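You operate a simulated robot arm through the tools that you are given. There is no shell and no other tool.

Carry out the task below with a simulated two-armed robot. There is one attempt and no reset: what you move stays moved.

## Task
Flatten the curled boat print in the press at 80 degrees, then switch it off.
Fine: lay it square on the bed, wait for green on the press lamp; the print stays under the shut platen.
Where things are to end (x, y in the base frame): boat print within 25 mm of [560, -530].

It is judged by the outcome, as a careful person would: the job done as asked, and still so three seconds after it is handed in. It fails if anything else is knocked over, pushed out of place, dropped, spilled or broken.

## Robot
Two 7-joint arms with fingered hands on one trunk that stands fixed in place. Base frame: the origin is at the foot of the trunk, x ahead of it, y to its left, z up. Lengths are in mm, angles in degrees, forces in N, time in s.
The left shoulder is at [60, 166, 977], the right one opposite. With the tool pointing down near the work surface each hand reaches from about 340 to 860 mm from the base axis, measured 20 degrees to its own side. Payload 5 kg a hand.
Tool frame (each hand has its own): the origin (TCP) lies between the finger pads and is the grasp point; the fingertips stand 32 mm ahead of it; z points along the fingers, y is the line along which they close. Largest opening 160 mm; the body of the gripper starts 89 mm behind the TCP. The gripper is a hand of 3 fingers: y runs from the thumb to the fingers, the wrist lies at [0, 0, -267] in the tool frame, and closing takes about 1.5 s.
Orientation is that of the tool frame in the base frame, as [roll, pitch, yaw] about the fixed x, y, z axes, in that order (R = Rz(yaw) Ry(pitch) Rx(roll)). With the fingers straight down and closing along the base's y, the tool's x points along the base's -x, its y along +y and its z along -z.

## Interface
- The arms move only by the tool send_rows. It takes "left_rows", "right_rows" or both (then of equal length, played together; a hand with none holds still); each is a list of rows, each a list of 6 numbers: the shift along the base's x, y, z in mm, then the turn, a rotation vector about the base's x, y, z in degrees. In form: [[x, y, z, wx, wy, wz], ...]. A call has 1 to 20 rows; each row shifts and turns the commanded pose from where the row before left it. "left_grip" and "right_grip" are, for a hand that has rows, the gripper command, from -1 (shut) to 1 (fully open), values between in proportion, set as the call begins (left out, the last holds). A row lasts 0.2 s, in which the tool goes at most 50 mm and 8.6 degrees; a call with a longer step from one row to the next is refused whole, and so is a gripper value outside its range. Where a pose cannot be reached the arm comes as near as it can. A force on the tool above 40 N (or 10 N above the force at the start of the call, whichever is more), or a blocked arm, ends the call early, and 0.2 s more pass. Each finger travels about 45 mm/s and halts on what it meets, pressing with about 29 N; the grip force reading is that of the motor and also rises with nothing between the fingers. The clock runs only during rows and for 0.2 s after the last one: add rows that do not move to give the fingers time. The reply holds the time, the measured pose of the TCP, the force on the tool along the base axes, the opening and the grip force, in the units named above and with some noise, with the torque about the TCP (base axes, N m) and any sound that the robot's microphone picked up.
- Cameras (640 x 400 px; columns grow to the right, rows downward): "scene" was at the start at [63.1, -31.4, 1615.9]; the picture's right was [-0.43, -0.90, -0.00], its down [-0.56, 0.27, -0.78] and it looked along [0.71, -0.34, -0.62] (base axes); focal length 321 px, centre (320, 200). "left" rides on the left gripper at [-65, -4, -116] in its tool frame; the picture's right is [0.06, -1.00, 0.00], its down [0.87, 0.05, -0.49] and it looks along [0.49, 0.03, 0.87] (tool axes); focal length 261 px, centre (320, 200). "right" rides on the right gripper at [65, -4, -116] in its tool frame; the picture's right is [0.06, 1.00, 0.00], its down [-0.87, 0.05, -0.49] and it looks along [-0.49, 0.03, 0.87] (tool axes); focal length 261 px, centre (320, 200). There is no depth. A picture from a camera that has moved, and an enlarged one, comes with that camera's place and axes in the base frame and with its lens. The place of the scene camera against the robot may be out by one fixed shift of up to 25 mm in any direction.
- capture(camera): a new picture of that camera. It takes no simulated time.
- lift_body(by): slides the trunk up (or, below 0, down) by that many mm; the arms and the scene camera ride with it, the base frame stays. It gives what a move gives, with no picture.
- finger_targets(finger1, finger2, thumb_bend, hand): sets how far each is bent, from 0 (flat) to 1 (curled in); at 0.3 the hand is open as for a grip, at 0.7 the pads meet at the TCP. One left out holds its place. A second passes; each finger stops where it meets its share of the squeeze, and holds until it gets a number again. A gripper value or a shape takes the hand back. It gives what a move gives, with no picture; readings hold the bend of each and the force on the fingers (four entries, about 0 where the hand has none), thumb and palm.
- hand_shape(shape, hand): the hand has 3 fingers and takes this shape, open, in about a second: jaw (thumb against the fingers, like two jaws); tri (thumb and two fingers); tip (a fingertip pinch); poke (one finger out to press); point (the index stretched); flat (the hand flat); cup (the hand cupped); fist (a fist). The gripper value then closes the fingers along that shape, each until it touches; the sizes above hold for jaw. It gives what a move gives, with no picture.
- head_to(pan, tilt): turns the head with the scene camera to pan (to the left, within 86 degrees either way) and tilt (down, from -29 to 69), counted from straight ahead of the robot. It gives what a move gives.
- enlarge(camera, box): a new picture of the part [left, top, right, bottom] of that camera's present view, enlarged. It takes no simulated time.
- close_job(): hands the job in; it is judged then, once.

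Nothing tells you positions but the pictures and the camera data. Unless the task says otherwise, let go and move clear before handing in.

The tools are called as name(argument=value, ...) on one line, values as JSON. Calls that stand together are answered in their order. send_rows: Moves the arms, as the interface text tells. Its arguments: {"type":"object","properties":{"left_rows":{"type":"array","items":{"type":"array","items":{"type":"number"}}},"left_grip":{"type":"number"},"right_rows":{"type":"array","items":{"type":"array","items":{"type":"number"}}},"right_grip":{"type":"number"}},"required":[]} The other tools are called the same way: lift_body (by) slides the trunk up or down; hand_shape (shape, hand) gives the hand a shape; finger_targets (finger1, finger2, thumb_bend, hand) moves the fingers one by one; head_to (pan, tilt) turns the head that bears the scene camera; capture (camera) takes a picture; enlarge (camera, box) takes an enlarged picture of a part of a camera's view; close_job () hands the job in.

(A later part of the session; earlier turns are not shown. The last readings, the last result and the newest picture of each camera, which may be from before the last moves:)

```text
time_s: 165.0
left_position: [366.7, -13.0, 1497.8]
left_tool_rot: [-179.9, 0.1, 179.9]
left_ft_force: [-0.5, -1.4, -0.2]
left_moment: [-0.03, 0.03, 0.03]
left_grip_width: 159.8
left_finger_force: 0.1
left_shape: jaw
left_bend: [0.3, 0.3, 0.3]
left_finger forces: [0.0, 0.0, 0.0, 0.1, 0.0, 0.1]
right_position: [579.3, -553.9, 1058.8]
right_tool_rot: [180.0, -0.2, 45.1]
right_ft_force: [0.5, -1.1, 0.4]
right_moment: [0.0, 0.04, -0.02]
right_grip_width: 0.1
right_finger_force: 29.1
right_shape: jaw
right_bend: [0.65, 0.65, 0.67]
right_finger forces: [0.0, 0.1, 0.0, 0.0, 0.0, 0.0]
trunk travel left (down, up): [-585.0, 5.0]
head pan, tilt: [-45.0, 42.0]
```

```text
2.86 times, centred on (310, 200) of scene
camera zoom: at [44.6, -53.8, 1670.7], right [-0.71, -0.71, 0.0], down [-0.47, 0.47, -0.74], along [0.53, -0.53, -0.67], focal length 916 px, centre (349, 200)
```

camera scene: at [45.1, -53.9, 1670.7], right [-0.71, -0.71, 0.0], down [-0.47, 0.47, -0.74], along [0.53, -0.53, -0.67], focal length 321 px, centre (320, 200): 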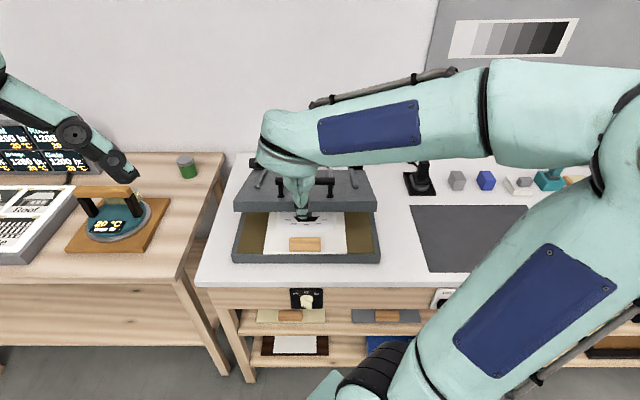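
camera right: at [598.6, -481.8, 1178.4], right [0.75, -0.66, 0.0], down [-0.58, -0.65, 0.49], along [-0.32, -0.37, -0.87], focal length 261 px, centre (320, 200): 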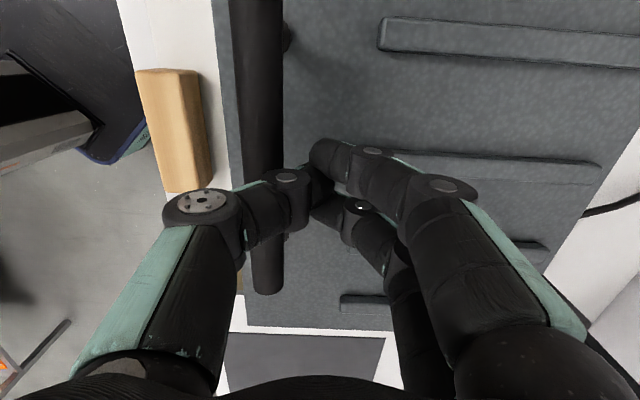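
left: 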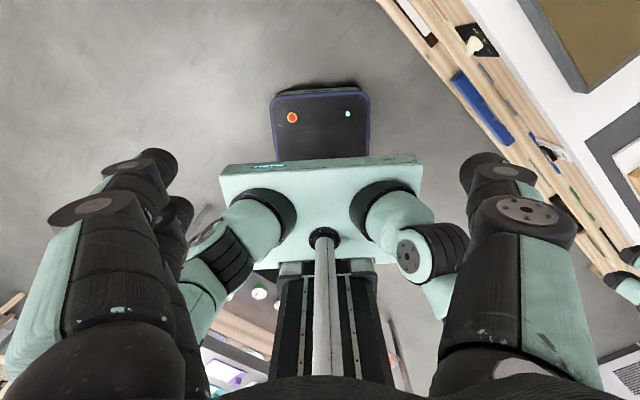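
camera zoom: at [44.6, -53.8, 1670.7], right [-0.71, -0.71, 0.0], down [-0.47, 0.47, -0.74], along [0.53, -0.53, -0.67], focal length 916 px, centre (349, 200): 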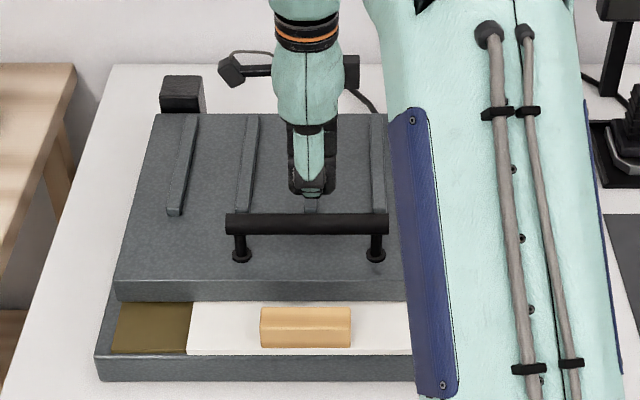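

No contact yet at 1059. I'll continue pressing down in small steps.

send_rows(right_rows=[[0, 0, -4, 0, 0, 0], [0, 0, -4, 0, 0, 0], [0, 0, -4, 0, 0, 0], [0, 0, 0, 0, 0, 0]])

send_rows(right_rows=[[0, 0, -3, 0, 0, 0], [0, 0, -2, 0, 0, 0], [0, 0, 0, 0, 0, 0]])

enlarge(camera="scene", box=[220, 130, 400, 270])

```text
time_s: 166.0
left_position: [366.9, -13.4, 1497.3]
left_tool_rot: [-179.9, 0.0, 179.9]
left_ft_force: [0.0, 1.0, -0.2]
left_moment: [-0.03, -0.02, -0.02]
left_grip_width: 159.8
left_finger_force: 0.1
left_shape: jaw
left_bend: [0.3, 0.3, 0.3]
left_finger forces: [0.1, 0.0, 0.0, 0.0, 0.0, 0.1]
right_position: [579.0, -553.8, 1045.7]
right_tool_rot: [180.0, -0.1, 45.1]
right_ft_force: [0.2, 0.1, -0.3]
right_moment: [0.02, -0.01, -0.03]
right_grip_width: 0.0
right_finger_force: 29.1
right_shape: jaw
right_bend: [0.65, 0.65, 0.67]
right_finger forces: [0.0, 0.1, 0.0, 0.0, 0.0, 0.0]
trunk travel left (down, up): [-585.0, 5.0]
head pan, tilt: [-45.0, 42.0]
```

```text
time_s: 166.8
left_position: [366.8, -13.5, 1497.2]
left_tool_rot: [-179.9, 0.0, 179.9]
left_ft_force: [0.8, 0.3, -0.1]
left_moment: [0.02, -0.02, 0.03]
left_grip_width: 159.9
left_finger_force: 0.1
left_shape: jaw
left_bend: [0.3, 0.3, 0.3]
left_finger forces: [0.0, 0.0, 0.0, 0.1, 0.0, 0.1]
right_position: [579.5, -552.6, 1040.7]
right_tool_rot: [-180.0, -0.1, 45.1]
right_ft_force: [0.4, -0.5, 0.2]
right_moment: [0.01, 0.01, 0.0]
right_grip_width: 0.0
right_finger_force: 28.4
right_shape: jaw
right_bend: [0.65, 0.65, 0.67]
right_finger forces: [0.1, 0.0, 0.0, 0.0, 0.0, 0.0]
trunk travel left (down, up): [-585.0, 5.0]
head pan, tilt: [-45.0, 42.0]
```

```text
2.86 times, centred on (310, 200) of scene
camera zoom: at [44.7, -53.8, 1670.7], right [-0.71, -0.71, 0.0], down [-0.47, 0.47, -0.74], along [0.53, -0.53, -0.67], focal length 916 px, centre (349, 200)
```

zoom: 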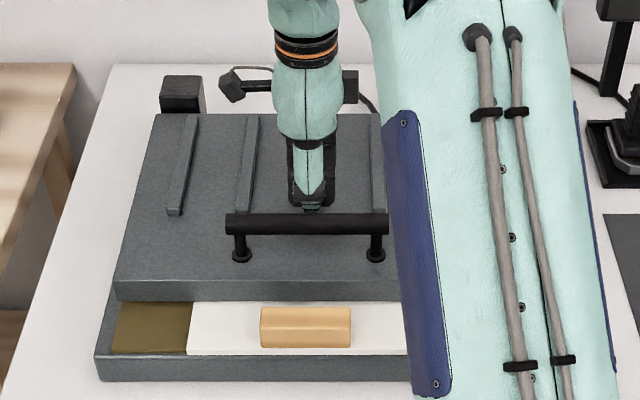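

Still free at 1041. A few more steps to find the lid's surface.

send_rows(right_rows=[[0, 0, -3, 0, 0, 0], [0, 0, -2, 0, 0, 0], [0, 0, 0, 0, 0, 0]])

send_rows(right_rows=[[0, 0, -2, 0, 0, 0], [0, 0, -2, 0, 0, 0], [0, 0, 0, 0, 0, 0]])

send_rows(right_rows=[[0, 0, -2, 0, 0, 0], [0, 0, -2, 0, 0, 0], [0, 0, 0, 0, 0, 0]])

enlarge(camera="scene", box=[220, 130, 400, 270])

```text
time_s: 167.6
left_position: [367.0, -13.3, 1498.2]
left_tool_rot: [-179.8, 0.0, 179.9]
left_ft_force: [0.4, -0.7, -0.5]
left_moment: [-0.02, 0.01, -0.03]
left_grip_width: 159.9
left_finger_force: 0.1
left_shape: jaw
left_bend: [0.3, 0.3, 0.3]
left_finger forces: [0.0, 0.0, 0.0, 0.1, 0.0, 0.0]
right_position: [579.4, -554.3, 1034.9]
right_tool_rot: [-180.0, -0.1, 45.1]
right_ft_force: [-0.2, -0.2, -1.2]
right_moment: [-0.04, -0.04, 0.01]
right_grip_width: 0.0
right_finger_force: 29.7
right_shape: jaw
right_bend: [0.65, 0.65, 0.67]
right_finger forces: [0.0, 0.0, 0.0, 0.0, 0.1, 0.0]
trunk travel left (down, up): [-585.0, 5.0]
head pan, tilt: [-45.0, 42.0]
```

```text
time_s: 168.4
left_position: [366.8, -11.2, 1497.2]
left_tool_rot: [-179.9, 0.0, 179.9]
left_ft_force: [0.0, -0.4, 0.7]
left_moment: [-0.02, -0.01, -0.04]
left_grip_width: 160.2
left_finger_force: 0.1
left_shape: jaw
left_bend: [0.3, 0.3, 0.3]
left_finger forces: [0.0, 0.1, 0.0, 0.1, 0.0, 0.0]
right_position: [580.2, -552.5, 1032.5]
right_tool_rot: [180.0, -0.2, 45.1]
right_ft_force: [0.4, -0.3, 8.6]
right_moment: [-0.01, -0.02, -0.02]
right_grip_width: 0.1
right_finger_force: 28.8
right_shape: jaw
right_bend: [0.65, 0.65, 0.67]
right_finger forces: [0.0, 0.0, 0.0, 0.0, 0.0, 0.0]
trunk travel left (down, up): [-585.0, 5.0]
head pan, tilt: [-45.0, 42.0]
```

```text
time_s: 169.3
left_position: [365.5, -12.2, 1497.4]
left_tool_rot: [-179.9, 0.1, 179.9]
left_ft_force: [-0.2, 0.8, 0.0]
left_moment: [0.01, 0.0, -0.04]
left_grip_width: 160.2
left_finger_force: 0.1
left_shape: jaw
left_bend: [0.3, 0.3, 0.3]
left_finger forces: [0.0, 0.0, 0.0, 0.0, 0.0, 0.0]
right_position: [580.6, -553.3, 1031.7]
right_tool_rot: [179.5, -0.4, 45.1]
right_ft_force: [-4.3, 3.7, 18.7]
right_moment: [0.15, 0.25, -0.05]
right_grip_width: 0.0
right_finger_force: 28.9
right_shape: jaw
right_bend: [0.66, 0.66, 0.68]
right_finger forces: [0.0, 0.0, 0.0, 0.0, 43.1, 0.0]
trunk travel left (down, up): [-585.0, 5.0]
head pan, tilt: [-45.0, 42.0]
stopped in row 3 (right hand): the force on the tool passed its limit at 41 N (the readings are from after the stop); the commanded pose is now the measured one
```

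```text
2.86 times, centred on (310, 200) of scene
camera zoom: at [42.7, -52.4, 1670.5], right [-0.71, -0.71, 0.0], down [-0.47, 0.47, -0.74], along [0.53, -0.53, -0.67], focal length 916 px, centre (349, 200)
```

zoom: 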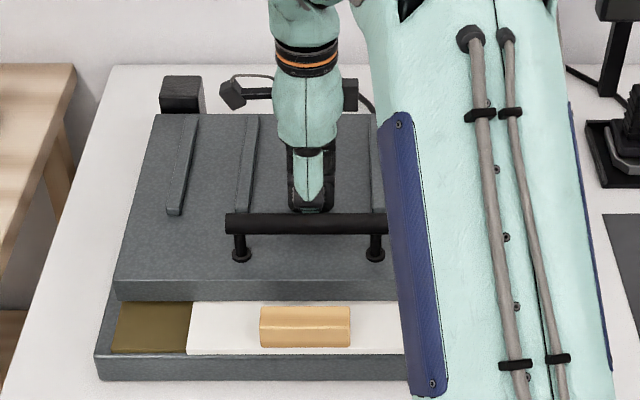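

The lid is fully seated: it resists at 41 N without moving, so the platen is shut with the handle clear in front. I'll lift the right hand away and park it to the right.

send_rows(right_rows=[[0, 0, 10, 0, 0, 0], [0, 0, 20, 0, 0, 0], [0, 0, 30, 0, 0, 0], [0, 0, 30, 0, 0, 0], [0, 0, 30, 0, 0, 0], [0, 0, 0, 0, 0, 0]])

send_rows(right_rows=[[-20, -5, 0, 0, 0, 0], [-32, -9, 0, 0, 0, 0], [-35, -9.4, 0, 0, 0, 0], [-35, -9.4, 0, 0, 0, 0], [-35, -9.4, 0, 0, 0, 0], [-35, -9.4, 0, 0, 0, 0], [-35, -9.4, 0, 0, 0, 0], [-35, -9.4, 0, 0, 0, 0], [-35, -9.4, 0, 0, 0, 0], [-35, -9.4, 0, 0, 0, 0], [-35, -9.4, 0, 0, 0, 0], [-30, -8, 0, 0, 0, 0], [-20, -6, 0, 0, 0, 0], [0, 0, 0, 0, 0, 0]])

capture(camera="scene")

enlarge(camera="scene", box=[220, 140, 400, 320])

```text
time_s: 170.8
left_position: [366.9, -12.8, 1497.6]
left_tool_rot: [-179.8, 0.1, 179.9]
left_ft_force: [0.2, 0.3, 0.2]
left_moment: [0.0, 0.03, -0.01]
left_grip_width: 160.0
left_finger_force: 0.1
left_shape: jaw
left_bend: [0.3, 0.3, 0.3]
left_finger forces: [0.0, 0.1, 0.0, 0.0, 0.0, 0.0]
right_position: [580.9, -552.5, 1148.3]
right_tool_rot: [179.7, -0.3, 45.1]
right_ft_force: [0.0, 0.2, -0.2]
right_moment: [0.0, -0.01, 0.0]
right_grip_width: 0.0
right_finger_force: 29.3
right_shape: jaw
right_bend: [0.66, 0.66, 0.68]
right_finger forces: [0.1, 0.1, 0.0, 0.0, 0.0, 0.1]
trunk travel left (down, up): [-585.0, 5.0]
head pan, tilt: [-45.0, 42.0]
```

```text
time_s: 173.8
left_position: [367.8, -12.2, 1497.3]
left_tool_rot: [-179.9, 0.1, 180.0]
left_ft_force: [0.0, 0.5, 0.4]
left_moment: [0.01, 0.01, -0.01]
left_grip_width: 159.6
left_finger_force: 0.0
left_shape: jaw
left_bend: [0.3, 0.3, 0.3]
left_finger forces: [0.0, 0.0, 0.0, 0.0, 0.0, 0.0]
right_position: [163.7, -664.0, 1146.7]
right_tool_rot: [179.7, -0.2, 45.2]
right_ft_force: [-0.1, 0.7, 0.0]
right_moment: [0.01, 0.01, -0.01]
right_grip_width: 0.0
right_finger_force: 29.1
right_shape: jaw
right_bend: [0.66, 0.66, 0.68]
right_finger forces: [0.0, 0.1, 0.0, 0.0, 0.0, 0.1]
trunk travel left (down, up): [-585.0, 5.0]
head pan, tilt: [-45.0, 42.0]
```

```text
taken
camera scene: at [44.8, -53.7, 1670.7], right [-0.71, -0.71, 0.0], down [-0.47, 0.47, -0.74], along [0.53, -0.53, -0.67], focal length 321 px, centre (320, 200)
```

scene: 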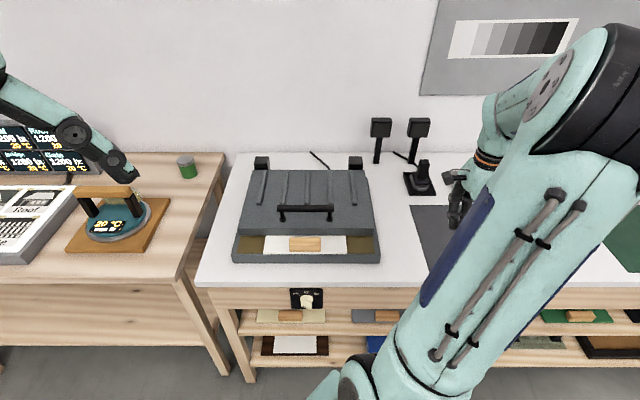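

```text
2.22 times, centred on (310, 230) of scene
camera zoom: at [44.8, -53.7, 1670.7], right [-0.71, -0.71, 0.0], down [-0.47, 0.47, -0.74], along [0.53, -0.53, -0.67], focal length 712 px, centre (342, 133)
```

zoom: 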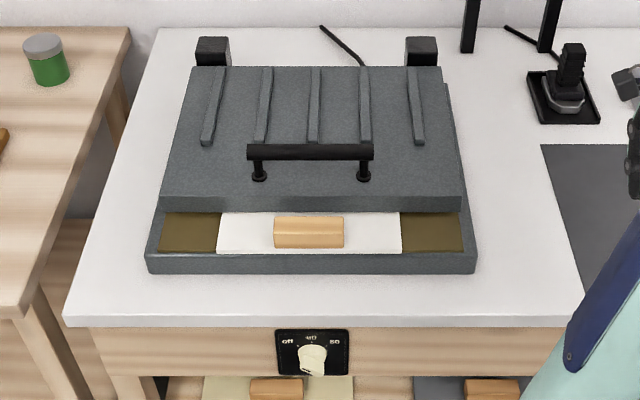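

The platen is down on the print with the handle out in front. Now the dial: the left arm suits it best (the right one would be too folded). I'll bring the left hand down and turn it toward the bench in stages.

send_rows(left_rows=[[0, 0, -20, 0, 0, -7], [0, 0, -30, 0, 0, -7.6], [0, 0, -30, 0, 0, -7.6], [0, 0, -30, 0, 0, -7.6], [0, 0, -30, 0, 0, -7.6], [0, 0, -30, 0, 0, -7.6], [0, 0, -20, 0, 0, 0], [0, 0, 0, 0, 0, 0]])

send_rows(left_rows=[[0, -8, -10, -5, -5, 0], [0, -10, -15, -5.3, -5.3, 0], [0, -10, -15, -5.3, -5.3, 0], [0, -10, -15, -5.3, -5.3, 0], [0, -10, -15, -5.3, -5.3, 0], [0, -10, -15, -5.3, -5.3, 0], [0, 0, 0, 0, 0, 0]])

capture(camera="scene")

capture(camera="left")

```text
time_s: 175.6
left_position: [366.8, -17.6, 1308.0]
left_tool_rot: [-179.9, 0.0, 134.9]
left_ft_force: [0.1, -0.6, -0.1]
left_moment: [0.01, 0.0, 0.0]
left_grip_width: 159.8
left_finger_force: 0.0
left_shape: jaw
left_bend: [0.3, 0.3, 0.3]
left_finger forces: [0.0, 0.0, 0.0, 0.0, 0.0, 0.0]
right_position: [163.4, -665.6, 1146.4]
right_tool_rot: [179.7, -0.2, 45.1]
right_ft_force: [-1.3, 0.3, -0.5]
right_moment: [-0.02, -0.03, 0.03]
right_grip_width: 0.2
right_finger_force: 28.9
right_shape: jaw
right_bend: [0.66, 0.66, 0.68]
right_finger forces: [0.1, 0.0, 0.1, 0.1, 0.1, 0.0]
trunk travel left (down, up): [-585.0, 5.0]
head pan, tilt: [-45.0, 42.0]
```

```text
time_s: 177.2
left_position: [366.8, -72.8, 1222.6]
left_tool_rot: [-179.8, 44.8, 134.7]
left_ft_force: [-0.5, -0.3, 0.0]
left_moment: [-0.01, -0.02, 0.01]
left_grip_width: 159.9
left_finger_force: 0.1
left_shape: jaw
left_bend: [0.3, 0.3, 0.3]
left_finger forces: [0.0, 0.0, 0.0, 0.0, 0.1, 0.0]
right_position: [161.9, -665.2, 1148.0]
right_tool_rot: [179.7, -0.2, 45.2]
right_ft_force: [-0.2, 0.1, -0.3]
right_moment: [-0.02, 0.03, 0.02]
right_grip_width: 0.1
right_finger_force: 28.5
right_shape: jaw
right_bend: [0.66, 0.66, 0.68]
right_finger forces: [0.0, 0.1, 0.0, 0.1, 0.1, 0.0]
trunk travel left (down, up): [-585.0, 5.0]
head pan, tilt: [-45.0, 42.0]
```

```text
taken
camera scene: at [44.5, -53.7, 1670.7], right [-0.71, -0.71, 0.0], down [-0.47, 0.47, -0.74], along [0.53, -0.53, -0.67], focal length 321 px, centre (320, 200)
```

scene: 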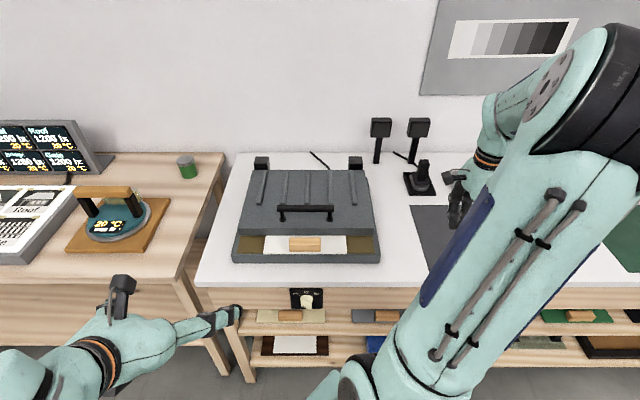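

```text
taken
camera left: at [338.2, -50.4, 1349.9], right [-0.74, -0.67, -0.04], down [-0.64, 0.72, -0.26], along [0.21, -0.17, -0.96], focal length 261 px, centre (320, 200)
```

left: 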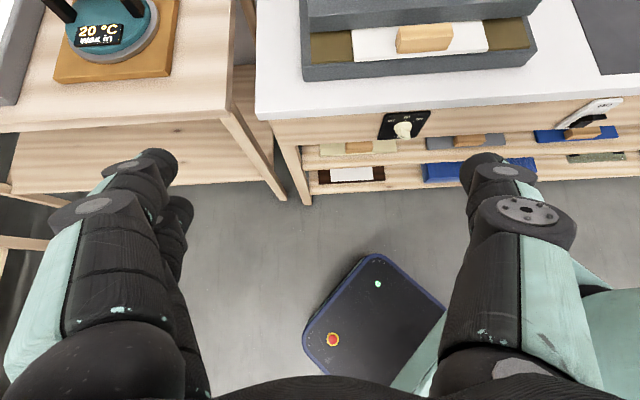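

The left arm follows well and its camera sees the dial upright. I'll continue lowering and pitching the hand toward horizontal.

send_rows(left_rows=[[-1, -12, -14, -1.8, -1.8, 0], [-1.3, -19.7, -22, -2.1, -2.1, 0], [-1.3, -19.7, -22, -2.1, -2.1, 0], [-1.3, -19.7, -22, -2.1, -2.1, 0], [-1.3, -19.7, -22, -2.1, -2.1, 0], [-1.3, -19.7, -22, -2.1, -2.1, 0], [0, 0, 0, 0, 0, 0]])

send_rows(left_rows=[[-1.3, -19.7, -22, -2.1, -2.1, 0], [-1.3, -19.7, -22, -2.1, -2.1, 0], [-1.3, -19.7, -22, -2.1, -2.1, 0], [-1.3, -19.7, -22, -2.1, -2.1, 0], [-1.3, -8, -10, 0, 0, 0], [0, 0, 0, 0, 0, 0]])

capture(camera="scene")

capture(camera="left")

```text
time_s: 178.8
left_position: [367.2, -84.1, 1208.5]
left_tool_rot: [180.0, 47.2, 134.9]
left_ft_force: [-0.3, 0.4, 0.1]
left_moment: [-0.03, -0.02, -0.02]
left_grip_width: 160.0
left_finger_force: 0.1
left_shape: jaw
left_bend: [0.3, 0.3, 0.3]
left_finger forces: [0.0, 0.1, 0.1, 0.0, 0.1, 0.0]
left hand out of reach, approached as far as the arm can: row 2, 3, 4, 5, 6
right_position: [164.3, -664.1, 1147.1]
right_tool_rot: [179.8, -0.3, 45.2]
right_ft_force: [-0.3, -0.1, -0.1]
right_moment: [0.03, 0.0, 0.01]
right_grip_width: 0.0
right_finger_force: 29.3
right_shape: jaw
right_bend: [0.66, 0.66, 0.68]
right_finger forces: [0.0, 0.1, 0.0, 0.1, 0.0, 0.0]
trunk travel left (down, up): [-585.0, 5.0]
head pan, tilt: [-45.0, 42.0]
```

```text
time_s: 180.2
left_position: [363.7, -86.6, 1183.1]
left_tool_rot: [176.9, 44.2, 132.3]
left_ft_force: [-0.5, -0.6, 0.1]
left_moment: [-0.07, 0.03, -0.02]
left_grip_width: 159.8
left_finger_force: 0.0
left_shape: jaw
left_bend: [0.3, 0.3, 0.3]
left_finger forces: [0.0, 0.1, 0.0, 0.0, 0.0, 0.0]
left hand out of reach, approached as far as the arm can: row 1, 2, 3, 4, 5
right_position: [164.2, -662.9, 1148.3]
right_tool_rot: [179.6, -0.3, 45.1]
right_ft_force: [-0.5, 0.2, 0.2]
right_moment: [-0.02, 0.02, 0.02]
right_grip_width: 0.0
right_finger_force: 29.0
right_shape: jaw
right_bend: [0.66, 0.66, 0.68]
right_finger forces: [0.0, 0.1, 0.0, 0.0, 0.0, 0.1]
trunk travel left (down, up): [-585.0, 5.0]
head pan, tilt: [-45.0, 42.0]
```

```text
taken
camera scene: at [44.8, -51.5, 1670.8], right [-0.71, -0.71, 0.0], down [-0.47, 0.47, -0.74], along [0.53, -0.53, -0.67], focal length 321 px, centre (320, 200)
```

scene: 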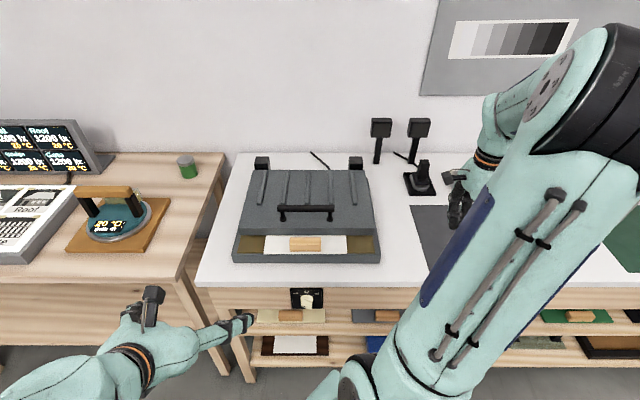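

```text
taken
camera left: at [332.7, -68.1, 1311.8], right [-0.74, -0.67, -0.08], down [-0.63, 0.73, -0.25], along [0.23, -0.14, -0.96], focal length 261 px, centre (320, 200)
```

left: 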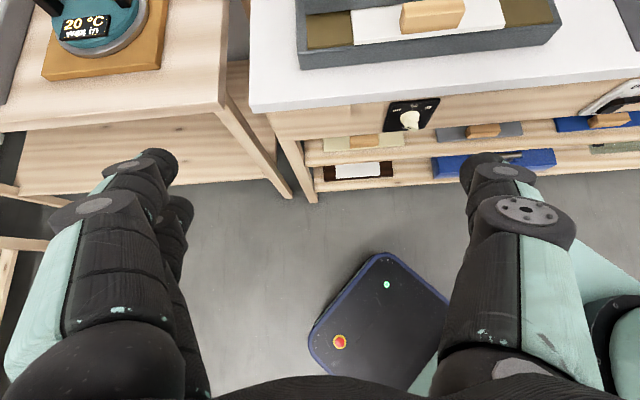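

The left arm hits a limit there. I'll check which motion is limiting by moving without further pitching.

send_rows(left_rows=[[10, -10, -15, 0, 0, 0], [10, -10, -20, 0, 0, 0], [10, -10, -20, 0, 0, 0], [10, -10, -20, 0, 0, 0], [0, 0, 0, 0, 0, 0]])

send_rows(left_rows=[[-10, -10, 0, 0, 0, 0], [-15, -15, 0, 0, 0, 0], [-15, -15, 0, 0, 0, 0], [0, 0, 0, 0, 0, 0]])

```text
time_s: 181.3
left_position: [404.2, -132.7, 1122.2]
left_tool_rot: [-179.9, 47.1, 134.8]
left_ft_force: [-0.3, -0.4, 0.7]
left_moment: [0.0, -0.02, 0.01]
left_grip_width: 159.8
left_finger_force: 0.0
left_shape: jaw
left_bend: [0.3, 0.3, 0.3]
left_finger forces: [0.0, 0.0, 0.0, 0.1, 0.1, 0.1]
left hand out of reach, approached as far as the arm can: row 1
right_position: [164.5, -665.3, 1148.4]
right_tool_rot: [179.6, -0.2, 45.2]
right_ft_force: [0.6, -0.3, 0.5]
right_moment: [0.01, -0.03, 0.01]
right_grip_width: 0.0
right_finger_force: 28.9
right_shape: jaw
right_bend: [0.66, 0.66, 0.68]
right_finger forces: [0.1, 0.1, 0.0, 0.0, 0.0, 0.1]
trunk travel left (down, up): [-585.0, 5.0]
head pan, tilt: [-45.0, 42.0]
```

```text
time_s: 182.3
left_position: [364.0, -171.3, 1118.6]
left_tool_rot: [180.0, 47.1, 135.0]
left_ft_force: [0.4, 0.2, 0.2]
left_moment: [0.0, -0.04, 0.03]
left_grip_width: 160.2
left_finger_force: 0.0
left_shape: jaw
left_bend: [0.3, 0.3, 0.3]
left_finger forces: [0.0, 0.1, 0.0, 0.0, 0.0, 0.1]
right_position: [163.2, -665.6, 1148.0]
right_tool_rot: [179.7, -0.2, 45.1]
right_ft_force: [0.3, -0.6, -0.6]
right_moment: [0.01, 0.01, 0.01]
right_grip_width: 0.0
right_finger_force: 29.2
right_shape: jaw
right_bend: [0.66, 0.66, 0.68]
right_finger forces: [0.0, 0.0, 0.1, 0.0, 0.1, 0.1]
trunk travel left (down, up): [-585.0, 5.0]
head pan, tilt: [-45.0, 42.0]
```

Moving forward freed it. I'll continue toward the dial, descending with the present tilt first.

send_rows(left_rows=[[-3.5, -14, -19, 0, 0, 0], [-3.5, -14, -19, 0, 0, 0], [-3.5, -14, -19, 0, 0, 0], [-3.5, -14, -19, 0, 0, 0], [-3.5, -14, -19, 0, 0, 0], [-3.5, -14, -19, 0, 0, 0], [0, 0, 0, 0, 0, 0]])

send_rows(left_rows=[[0, 0, 0, -3, -3, 0], [0, 0, 0, -3, -3, 0], [0, 0, 0, -3, -3, 0], [0, 0, 0, 0, 0, 0]])

capture(camera="scene")

capture(camera="left")

```text
time_s: 183.9
left_position: [343.4, -252.9, 1009.3]
left_tool_rot: [179.9, 47.2, 134.9]
left_ft_force: [0.5, 0.1, -0.8]
left_moment: [0.01, -0.02, -0.02]
left_grip_width: 159.8
left_finger_force: 0.1
left_shape: jaw
left_bend: [0.3, 0.3, 0.3]
left_finger forces: [0.0, 0.0, 0.0, 0.0, 0.0, 0.0]
right_position: [162.9, -665.8, 1148.7]
right_tool_rot: [179.8, -0.3, 45.2]
right_ft_force: [-0.6, 0.1, 0.2]
right_moment: [-0.03, 0.03, -0.02]
right_grip_width: 0.0
right_finger_force: 28.6
right_shape: jaw
right_bend: [0.66, 0.66, 0.68]
right_finger forces: [0.0, 0.0, 0.1, 0.1, 0.1, 0.1]
trunk travel left (down, up): [-585.0, 5.0]
head pan, tilt: [-45.0, 42.0]
```

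```text
time_s: 184.9
left_position: [343.6, -251.3, 1011.5]
left_tool_rot: [179.9, 48.9, 134.7]
left_ft_force: [-0.1, -0.1, -0.4]
left_moment: [0.01, 0.02, 0.01]
left_grip_width: 160.1
left_finger_force: 0.1
left_shape: jaw
left_bend: [0.3, 0.3, 0.3]
left_finger forces: [0.0, 0.0, 0.0, 0.0, 0.0, 0.0]
left hand out of reach, approached as far as the arm can: row 2, 3
right_position: [164.0, -665.1, 1148.4]
right_tool_rot: [179.8, -0.5, 45.1]
right_ft_force: [-0.5, -0.5, 0.0]
right_moment: [0.02, 0.02, 0.0]
right_grip_width: 0.0
right_finger_force: 28.8
right_shape: jaw
right_bend: [0.66, 0.66, 0.68]
right_finger forces: [0.0, 0.0, 0.1, 0.1, 0.0, 0.1]
trunk travel left (down, up): [-585.0, 5.0]
head pan, tilt: [-45.0, 42.0]
```

```text
taken
camera scene: at [44.6, -53.9, 1670.7], right [-0.71, -0.71, 0.0], down [-0.47, 0.47, -0.74], along [0.53, -0.53, -0.67], focal length 321 px, centre (320, 200)
```

scene: 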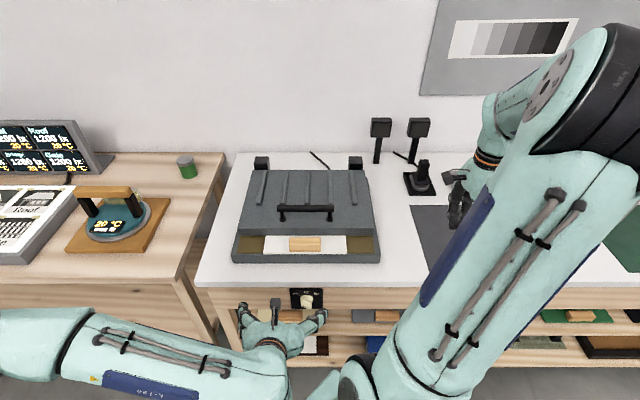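

```text
taken
camera left: at [307.3, -224.2, 1135.5], right [-0.74, -0.67, -0.05], down [-0.62, 0.71, -0.33], along [0.26, -0.21, -0.94], focal length 261 px, centre (320, 200)
```

left: 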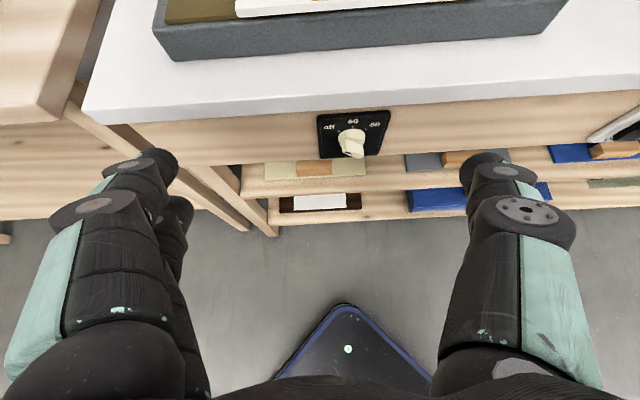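

The left hand is now in front of and above the dial, tilted about 49°, which seems to be this arm's wrist limit. I'll take a close look at the knob from here.

enlarge(camera="left", box=[300, 90, 410, 180])

hand_shape(shape="point", hand="left")

capture(camera="left")

enlarge(camera="scene", box=[210, 270, 350, 370])

```text
4.44 times, centred on (355, 135) of left
camera zoom: at [307.3, -224.2, 1135.5], right [-0.74, -0.67, -0.05], down [-0.62, 0.71, -0.33], along [0.26, -0.21, -0.94], focal length 1158 px, centre (164, 489)
```

zoom: 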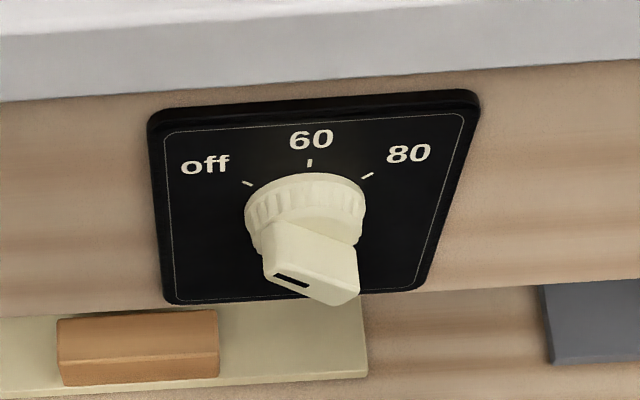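

```text
time_s: 185.8
left_position: [342.5, -252.2, 1009.6]
left_tool_rot: [-180.0, 48.9, 134.6]
left_ft_force: [-1.1, -0.3, -0.9]
left_moment: [0.0, 0.02, 0.01]
left_grip_width: 0.0
left_finger_force: 0.0
left_shape: point
left_bend: [0.12, 0.82, 0.44]
left_finger forces: [0.0, 0.1, 0.1, 0.0, 0.0, 0.0]
right_position: [162.9, -665.2, 1147.9]
right_tool_rot: [179.7, -0.3, 45.1]
right_ft_force: [-0.8, -0.3, 0.5]
right_moment: [-0.02, -0.02, 0.0]
right_grip_width: 0.0
right_finger_force: 29.0
right_shape: jaw
right_bend: [0.66, 0.66, 0.68]
right_finger forces: [0.0, 0.1, 0.1, 0.0, 0.0, 0.0]
trunk travel left (down, up): [-585.0, 5.0]
head pan, tilt: [-45.0, 42.0]
```

```text
taken
camera left: at [307.3, -224.1, 1135.6], right [-0.74, -0.67, -0.05], down [-0.62, 0.71, -0.33], along [0.26, -0.21, -0.94], focal length 261 px, centre (320, 200)
```

left: 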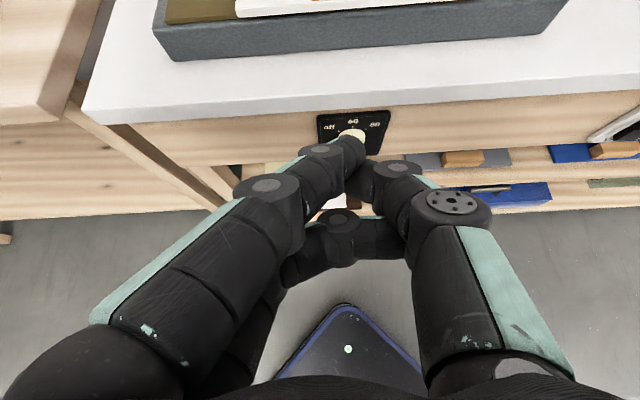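

```text
4.00 times, centred on (280, 320) of scene
camera zoom: at [44.6, -53.8, 1670.7], right [-0.71, -0.71, 0.0], down [-0.47, 0.47, -0.74], along [0.53, -0.53, -0.67], focal length 1282 px, centre (480, -280)
```

zoom: 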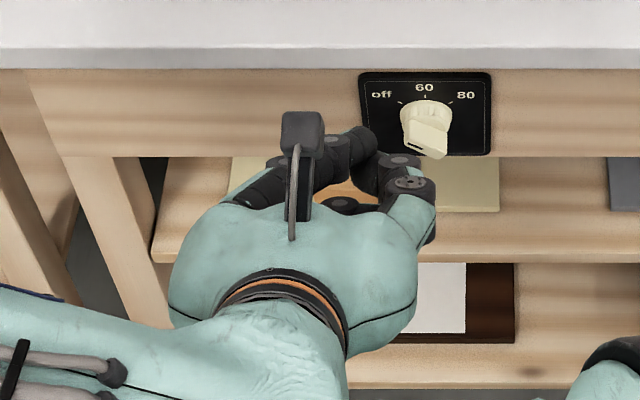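

The knob points to "off" and has a protruding bar grip about 35 mm long. I'll use the left thumb as a single pusher: open the jaw, move closer, and take a second view to fix the knob's position.

hand_shape(shape="jaw", hand="left")

send_rows(left_rows=[[10, -1.6, -18, 0, 0, 0], [10, -1.6, -18, 0, 0, 0], [10, -1.6, -18, 0, 0, 0], [10, -1.7, -18, 0, 0, 0], [10, -1.7, -18, 0, 0, 0], [9, -1.7, -18, 0, 0, 0], [0, 0, 0, 0, 0, 0]], left_grip=1)

capture(camera="left")

enlarge(camera="left", box=[330, 60, 470, 170])

enlarge(camera="scene", box=[230, 270, 370, 370])

```text
time_s: 186.8
left_position: [342.6, -253.0, 1009.2]
left_tool_rot: [179.9, 48.8, 134.7]
left_ft_force: [0.0, 0.8, 0.6]
left_moment: [0.0, 0.01, -0.05]
left_grip_width: 159.9
left_finger_force: 0.0
left_shape: jaw
left_bend: [0.3, 0.3, 0.3]
left_finger forces: [0.1, 0.1, 0.0, 0.0, 0.0, 0.0]
right_position: [164.3, -665.5, 1147.5]
right_tool_rot: [179.7, -0.3, 45.1]
right_ft_force: [0.5, 0.5, -0.7]
right_moment: [0.0, 0.02, 0.01]
right_grip_width: 0.0
right_finger_force: 29.1
right_shape: jaw
right_bend: [0.66, 0.66, 0.68]
right_finger forces: [0.2, 0.0, 0.1, 0.0, 0.0, 0.0]
trunk travel left (down, up): [-585.0, 5.0]
head pan, tilt: [-45.0, 42.0]
```

```text
time_s: 188.3
left_position: [425.1, -287.2, 955.2]
left_tool_rot: [179.9, 48.4, 134.7]
left_ft_force: [0.7, 0.7, 0.0]
left_moment: [-0.01, -0.02, 0.0]
left_grip_width: 160.0
left_finger_force: 0.1
left_shape: jaw
left_bend: [0.3, 0.3, 0.3]
left_finger forces: [0.0, 0.1, 0.1, 0.1, 0.0, 0.0]
left hand out of reach, approached as far as the arm can: row 1, 2, 3, 4, 5, 6
right_position: [163.3, -665.4, 1147.6]
right_tool_rot: [179.7, -0.4, 45.0]
right_ft_force: [0.2, 0.0, 0.7]
right_moment: [0.0, 0.03, 0.0]
right_grip_width: 0.1
right_finger_force: 28.9
right_shape: jaw
right_bend: [0.66, 0.66, 0.68]
right_finger forces: [0.1, 0.0, 0.0, 0.0, 0.0, 0.1]
trunk travel left (down, up): [-585.0, 5.0]
head pan, tilt: [-45.0, 42.0]
```

```text
taken
camera left: at [391.7, -260.3, 1080.7], right [-0.74, -0.67, -0.05], down [-0.63, 0.71, -0.32], along [0.25, -0.21, -0.95], focal length 261 px, centre (320, 200)
```

left: 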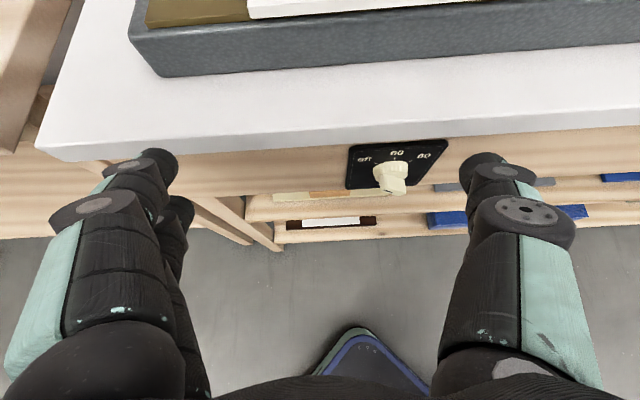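

```text
3.64 times, centred on (400, 115) of left
camera zoom: at [391.7, -260.3, 1080.7], right [-0.74, -0.67, -0.05], down [-0.63, 0.71, -0.32], along [0.25, -0.21, -0.95], focal length 948 px, centre (29, 509)
```

zoom: 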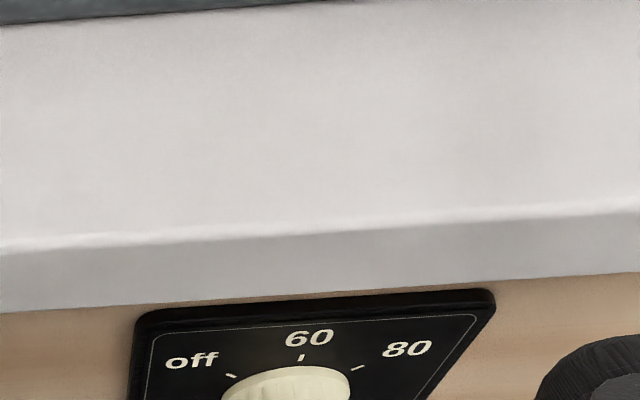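

```text
4.00 times, centred on (300, 320) of scene
camera zoom: at [44.5, -53.8, 1670.7], right [-0.71, -0.71, 0.0], down [-0.47, 0.47, -0.74], along [0.53, -0.53, -0.67], focal length 1282 px, centre (400, -280)
```

zoom: 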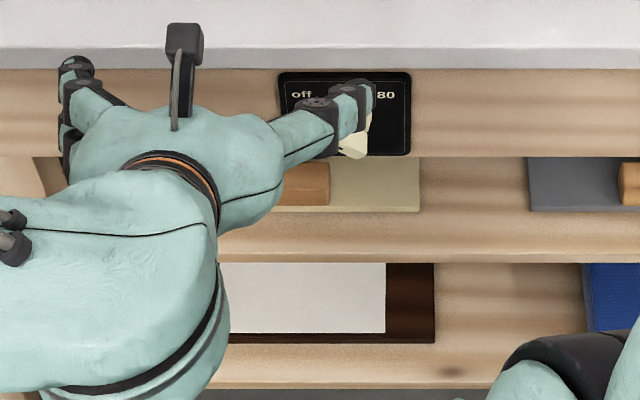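

The left arm can't get low enough at this angle. Better plan: the right hand, pointing straight down in front of the bench edge, can reach the dial and use its thumb to sweep the knob. I'll first bring the left hand back up and out of the way.

send_rows(left_rows=[[-5, 10, 20, 0, 0, 0], [-5, 20, 30, 0, 0, 0], [-5, 20, 30, 0, 0, 0], [-5, 20, 30, 0, 0, 0], [-5, 20, 30, 0, 0, 0], [-5, 20, 30, 0, 0, 0], [0, 0, 0, 0, 0, 0]])

send_rows(left_rows=[[-3, 25, 30, 5.5, 5.5, 0], [-3, 25, 30, 5.5, 5.5, 0], [-3, 25, 30, 5.5, 5.5, 0], [-3, 25, 30, 5.5, 5.5, 0], [-3, 25, 30, 5.5, 5.5, 0], [-3, 25, 30, 5.5, 5.5, 0], [0, 15, 20, 0, 0, 0], [0, 0, 0, 0, 0, 0]])

capture(camera="scene")

```text
time_s: 189.9
left_position: [396.7, -181.0, 1123.2]
left_tool_rot: [179.9, 48.9, 134.7]
left_ft_force: [0.5, -0.8, -0.5]
left_moment: [-0.02, -0.01, 0.0]
left_grip_width: 159.9
left_finger_force: 0.1
left_shape: jaw
left_bend: [0.3, 0.3, 0.3]
left_finger forces: [0.0, 0.0, 0.1, 0.1, 0.0, 0.0]
right_position: [163.3, -665.9, 1146.0]
right_tool_rot: [179.7, -0.3, 45.2]
right_ft_force: [0.3, -0.4, -1.3]
right_moment: [-0.01, 0.0, 0.0]
right_grip_width: 0.1
right_finger_force: 28.8
right_shape: jaw
right_bend: [0.66, 0.66, 0.68]
right_finger forces: [0.0, 0.0, 0.1, 0.1, 0.0, 0.0]
trunk travel left (down, up): [-585.0, 5.0]
head pan, tilt: [-45.0, 42.0]
```

```text
time_s: 191.8
left_position: [377.8, -12.9, 1323.3]
left_tool_rot: [-179.9, 2.1, 134.8]
left_ft_force: [0.8, 0.4, 0.1]
left_moment: [0.02, 0.03, 0.01]
left_grip_width: 159.9
left_finger_force: 0.1
left_shape: jaw
left_bend: [0.3, 0.3, 0.3]
left_finger forces: [0.0, 0.1, 0.0, 0.0, 0.1, 0.1]
right_position: [163.5, -666.8, 1147.0]
right_tool_rot: [179.8, -0.2, 45.1]
right_ft_force: [-0.8, -0.3, -1.4]
right_moment: [0.0, 0.05, -0.01]
right_grip_width: 0.3
right_finger_force: 29.1
right_shape: jaw
right_bend: [0.66, 0.66, 0.68]
right_finger forces: [0.0, 0.0, 0.1, 0.0, 0.0, 0.0]
trunk travel left (down, up): [-585.0, 5.0]
head pan, tilt: [-45.0, 42.0]
```

```text
taken
camera scene: at [45.4, -54.6, 1670.7], right [-0.71, -0.71, 0.0], down [-0.47, 0.47, -0.74], along [0.53, -0.53, -0.67], focal length 321 px, centre (320, 200)
```

scene: 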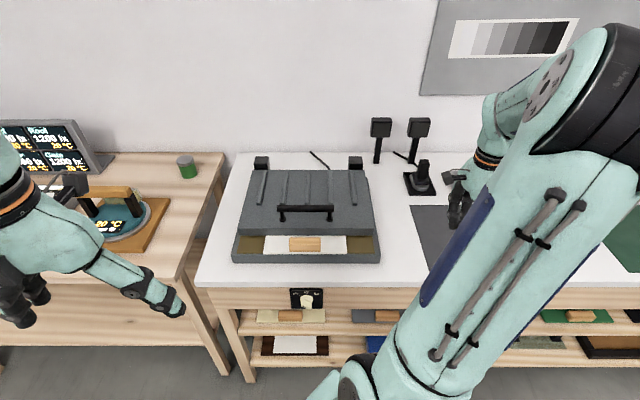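

Both arms are clear. Now I'll bring the right hand over in front of the dial, turning it so the thumb is on the right and the fingers on the left.

send_rows(left_rows=[[0, 0, 15, 0, 0, 0], [0, 0, 20, 0, 0, 0], [0, 0, 20, 0, 0, 0], [0, 0, 20, 0, 0, 0], [0, 0, 20, 0, 0, 0], [0, 0, 20, 0, 0, 0], [0, 0, 20, 0, 0, 0], [0, 0, 10, 0, 0, 0], [0, 0, 0, 0, 0, 0], [0, 0, 0, 0, 0, 0], [0, 0, 0, 0, 0, 0], [0, 0, 0, 0, 0, 0], [0, 0, 0, 0, 0, 0], [0, 0, 0, 0, 0, 0], [0, 0, 0, 0, 0, 0]], right_rows=[[12, 15, 0, 0, 0, 6], [21, 26, 0, 0, 0, 6.5], [21, 26, 0, 0, 0, 6.5], [21, 26, 0, 0, 0, 6.5], [21, 26, 0, 0, 0, 6.5], [21, 26, 0, 0, 0, 6.5], [21, 26, 0, 0, 0, 6.5], [21, 26, 0, 0, 0, 6.5], [21, 26, 0, 0, 0, 6.5], [21, 26, -10, 0, 0, 6.5], [21, 26, -15, 0, 0, 6.5], [21, 26, -20, 0, 0, 6.5], [21, 26, -20, 0, 0, 6.5], [21, 26, -20, 0, 0, 6], [11, 10, -10, 0, 0, 0]])

hand_shape(shape="jaw", hand="right")

capture(camera="right")

capture(camera="scene")

```text
time_s: 194.9
left_position: [376.9, -10.9, 1467.9]
left_tool_rot: [-180.0, 2.3, 134.8]
left_ft_force: [-0.4, -0.5, 0.4]
left_moment: [-0.04, 0.0, -0.02]
left_grip_width: 160.0
left_finger_force: 0.0
left_shape: jaw
left_bend: [0.3, 0.3, 0.3]
left_finger forces: [0.0, 0.0, 0.1, 0.0, 0.1, 0.1]
right_position: [459.6, -305.3, 1054.2]
right_tool_rot: [179.7, -0.2, 135.2]
right_ft_force: [0.5, 0.2, 0.3]
right_moment: [0.02, 0.04, -0.01]
right_grip_width: 0.0
right_finger_force: 29.0
right_shape: jaw
right_bend: [0.66, 0.66, 0.68]
right_finger forces: [0.0, 0.0, 0.0, 0.0, 0.1, 0.0]
trunk travel left (down, up): [-585.0, 5.0]
head pan, tilt: [-45.0, 42.0]
```

```text
time_s: 195.8
left_position: [376.8, -10.9, 1469.2]
left_tool_rot: [-180.0, 2.4, 134.8]
left_ft_force: [-0.7, 0.2, -0.3]
left_moment: [0.01, -0.03, 0.01]
left_grip_width: 159.9
left_finger_force: 0.1
left_shape: jaw
left_bend: [0.3, 0.3, 0.3]
left_finger forces: [0.0, 0.0, 0.0, 0.1, 0.1, 0.1]
right_position: [459.4, -306.2, 1054.8]
right_tool_rot: [179.8, -0.3, 135.1]
right_ft_force: [0.8, -0.4, 0.4]
right_moment: [0.01, -0.03, 0.0]
right_grip_width: 160.2
right_finger_force: 0.0
right_shape: jaw
right_bend: [0.3, 0.3, 0.3]
right_finger forces: [0.0, 0.0, 0.0, 0.1, 0.1, 0.1]
trunk travel left (down, up): [-585.0, 5.0]
head pan, tilt: [-45.0, 42.0]
```

```text
taken
camera right: at [410.8, -265.9, 1170.2], right [0.66, 0.75, 0.01], down [0.65, -0.58, 0.49], along [0.37, -0.32, -0.87], focal length 261 px, centre (320, 200)
```

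right: 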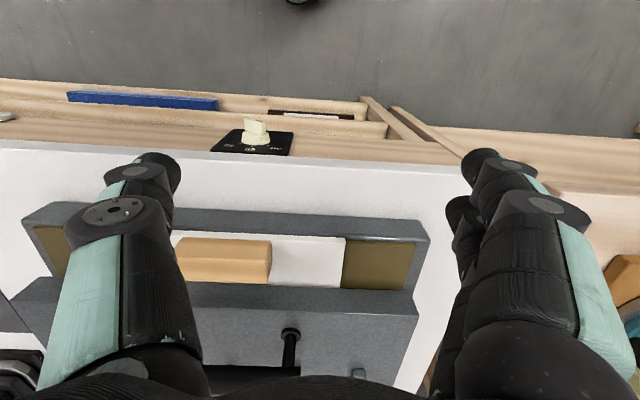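

```text
taken
camera scene: at [44.6, -53.6, 1670.7], right [-0.71, -0.71, 0.0], down [-0.47, 0.47, -0.74], along [0.53, -0.53, -0.67], focal length 321 px, centre (320, 200)
```

scene: 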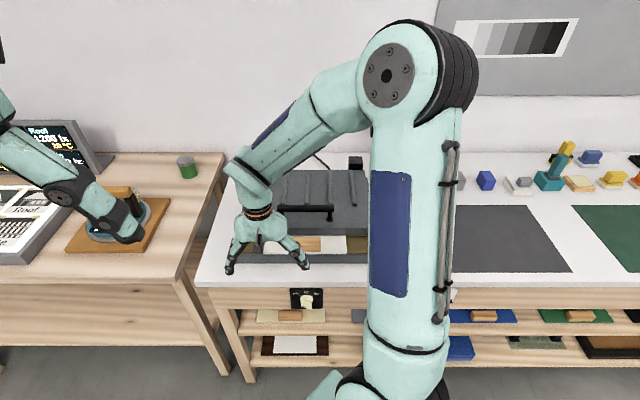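

The dial is in view between thumb and fingers (upside down in this camera). Zooming in to measure the knob and the bench edge.

enlarge(camera="right", box=[190, 100, 320, 180])

enlarge(camera="scene", box=[220, 220, 350, 320])

```text
4.92 times, centred on (255, 140) of right
camera zoom: at [410.8, -265.9, 1170.2], right [0.66, 0.75, 0.01], down [0.65, -0.58, 0.49], along [0.37, -0.32, -0.87], focal length 1283 px, centre (640, 495)
```

zoom: 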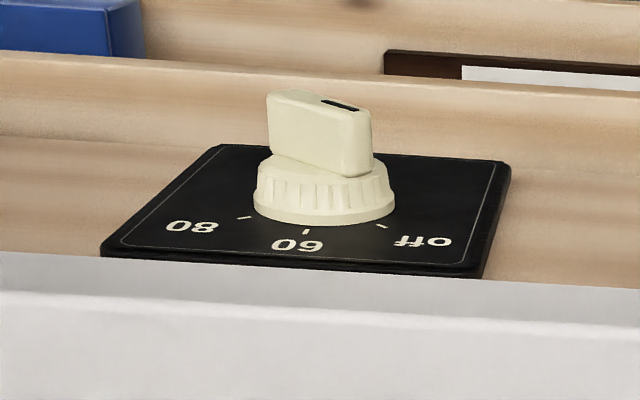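

```text
4.00 times, centred on (285, 270) of scene
camera zoom: at [44.6, -53.6, 1670.7], right [-0.71, -0.71, 0.0], down [-0.47, 0.47, -0.74], along [0.53, -0.53, -0.67], focal length 1282 px, centre (460, -80)
```

zoom: 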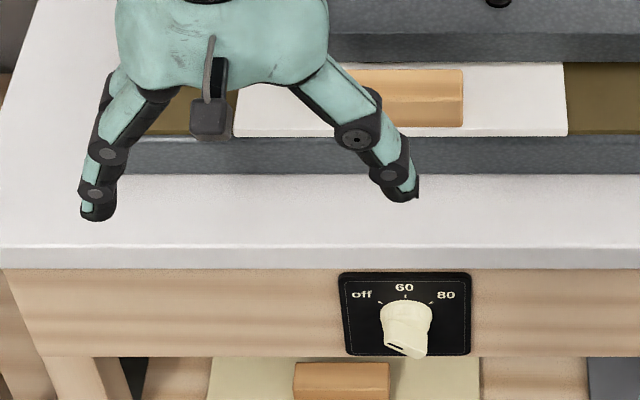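

The knob's centre comes out at about u=−16, z=796, with its bar at w≈566–583 and the marks at ±50°. I'll turn the hand another 15° so its fingers stay clear of the bench edge, and lower the thumb just left of the knob.

send_rows(right_rows=[[10, 8, -10, 0, 0, 5], [10, 8, -15, 0, 0, 5], [10.6, 9.5, -20, 0, 0, 5], [0, 0, -25, 0, 0, 0], [0, 0, -25, 0, 0, 0], [0, 0, -20, 0, 0, 0], [0, 0, -15, 0, 0, 0], [0, 0, 0, 0, 0, 0]])

capture(camera="right")

enlarge(camera="scene", box=[220, 220, 350, 320])

```text
time_s: 197.7
left_position: [376.3, -10.7, 1470.4]
left_tool_rot: [-179.8, 2.2, 134.9]
left_ft_force: [-0.4, -0.1, 0.4]
left_moment: [0.01, -0.06, -0.01]
left_grip_width: 159.9
left_finger_force: 0.1
left_shape: jaw
left_bend: [0.3, 0.3, 0.3]
left_finger forces: [0.0, 0.0, 0.0, 0.1, 0.0, 0.1]
right_position: [492.1, -278.8, 924.0]
right_tool_rot: [179.8, -0.2, 150.1]
right_ft_force: [0.2, 0.4, 0.1]
right_moment: [0.0, 0.02, 0.01]
right_grip_width: 159.9
right_finger_force: 0.0
right_shape: jaw
right_bend: [0.3, 0.3, 0.3]
right_finger forces: [0.1, 0.0, 0.0, 0.1, 0.0, 0.0]
trunk travel left (down, up): [-585.0, 5.0]
head pan, tilt: [-45.0, 42.0]
```

```text
taken
camera right: at [435.3, -251.9, 1040.7], right [0.44, 0.9, 0.01], down [0.78, -0.39, 0.49], along [0.44, -0.21, -0.87], focal length 261 px, centre (320, 200)
```

right: 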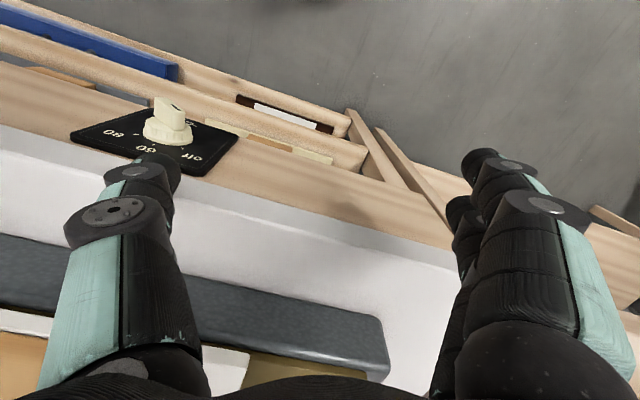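

```text
4.00 times, centred on (285, 270) of scene
camera zoom: at [44.3, -53.6, 1670.8], right [-0.71, -0.71, 0.0], down [-0.47, 0.47, -0.74], along [0.53, -0.53, -0.67], focal length 1282 px, centre (460, -80)
```

zoom: 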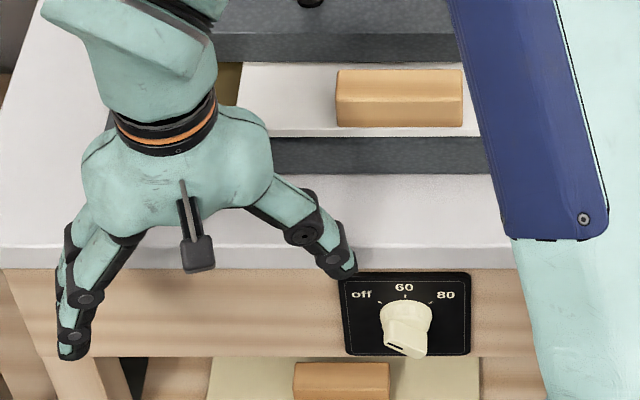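

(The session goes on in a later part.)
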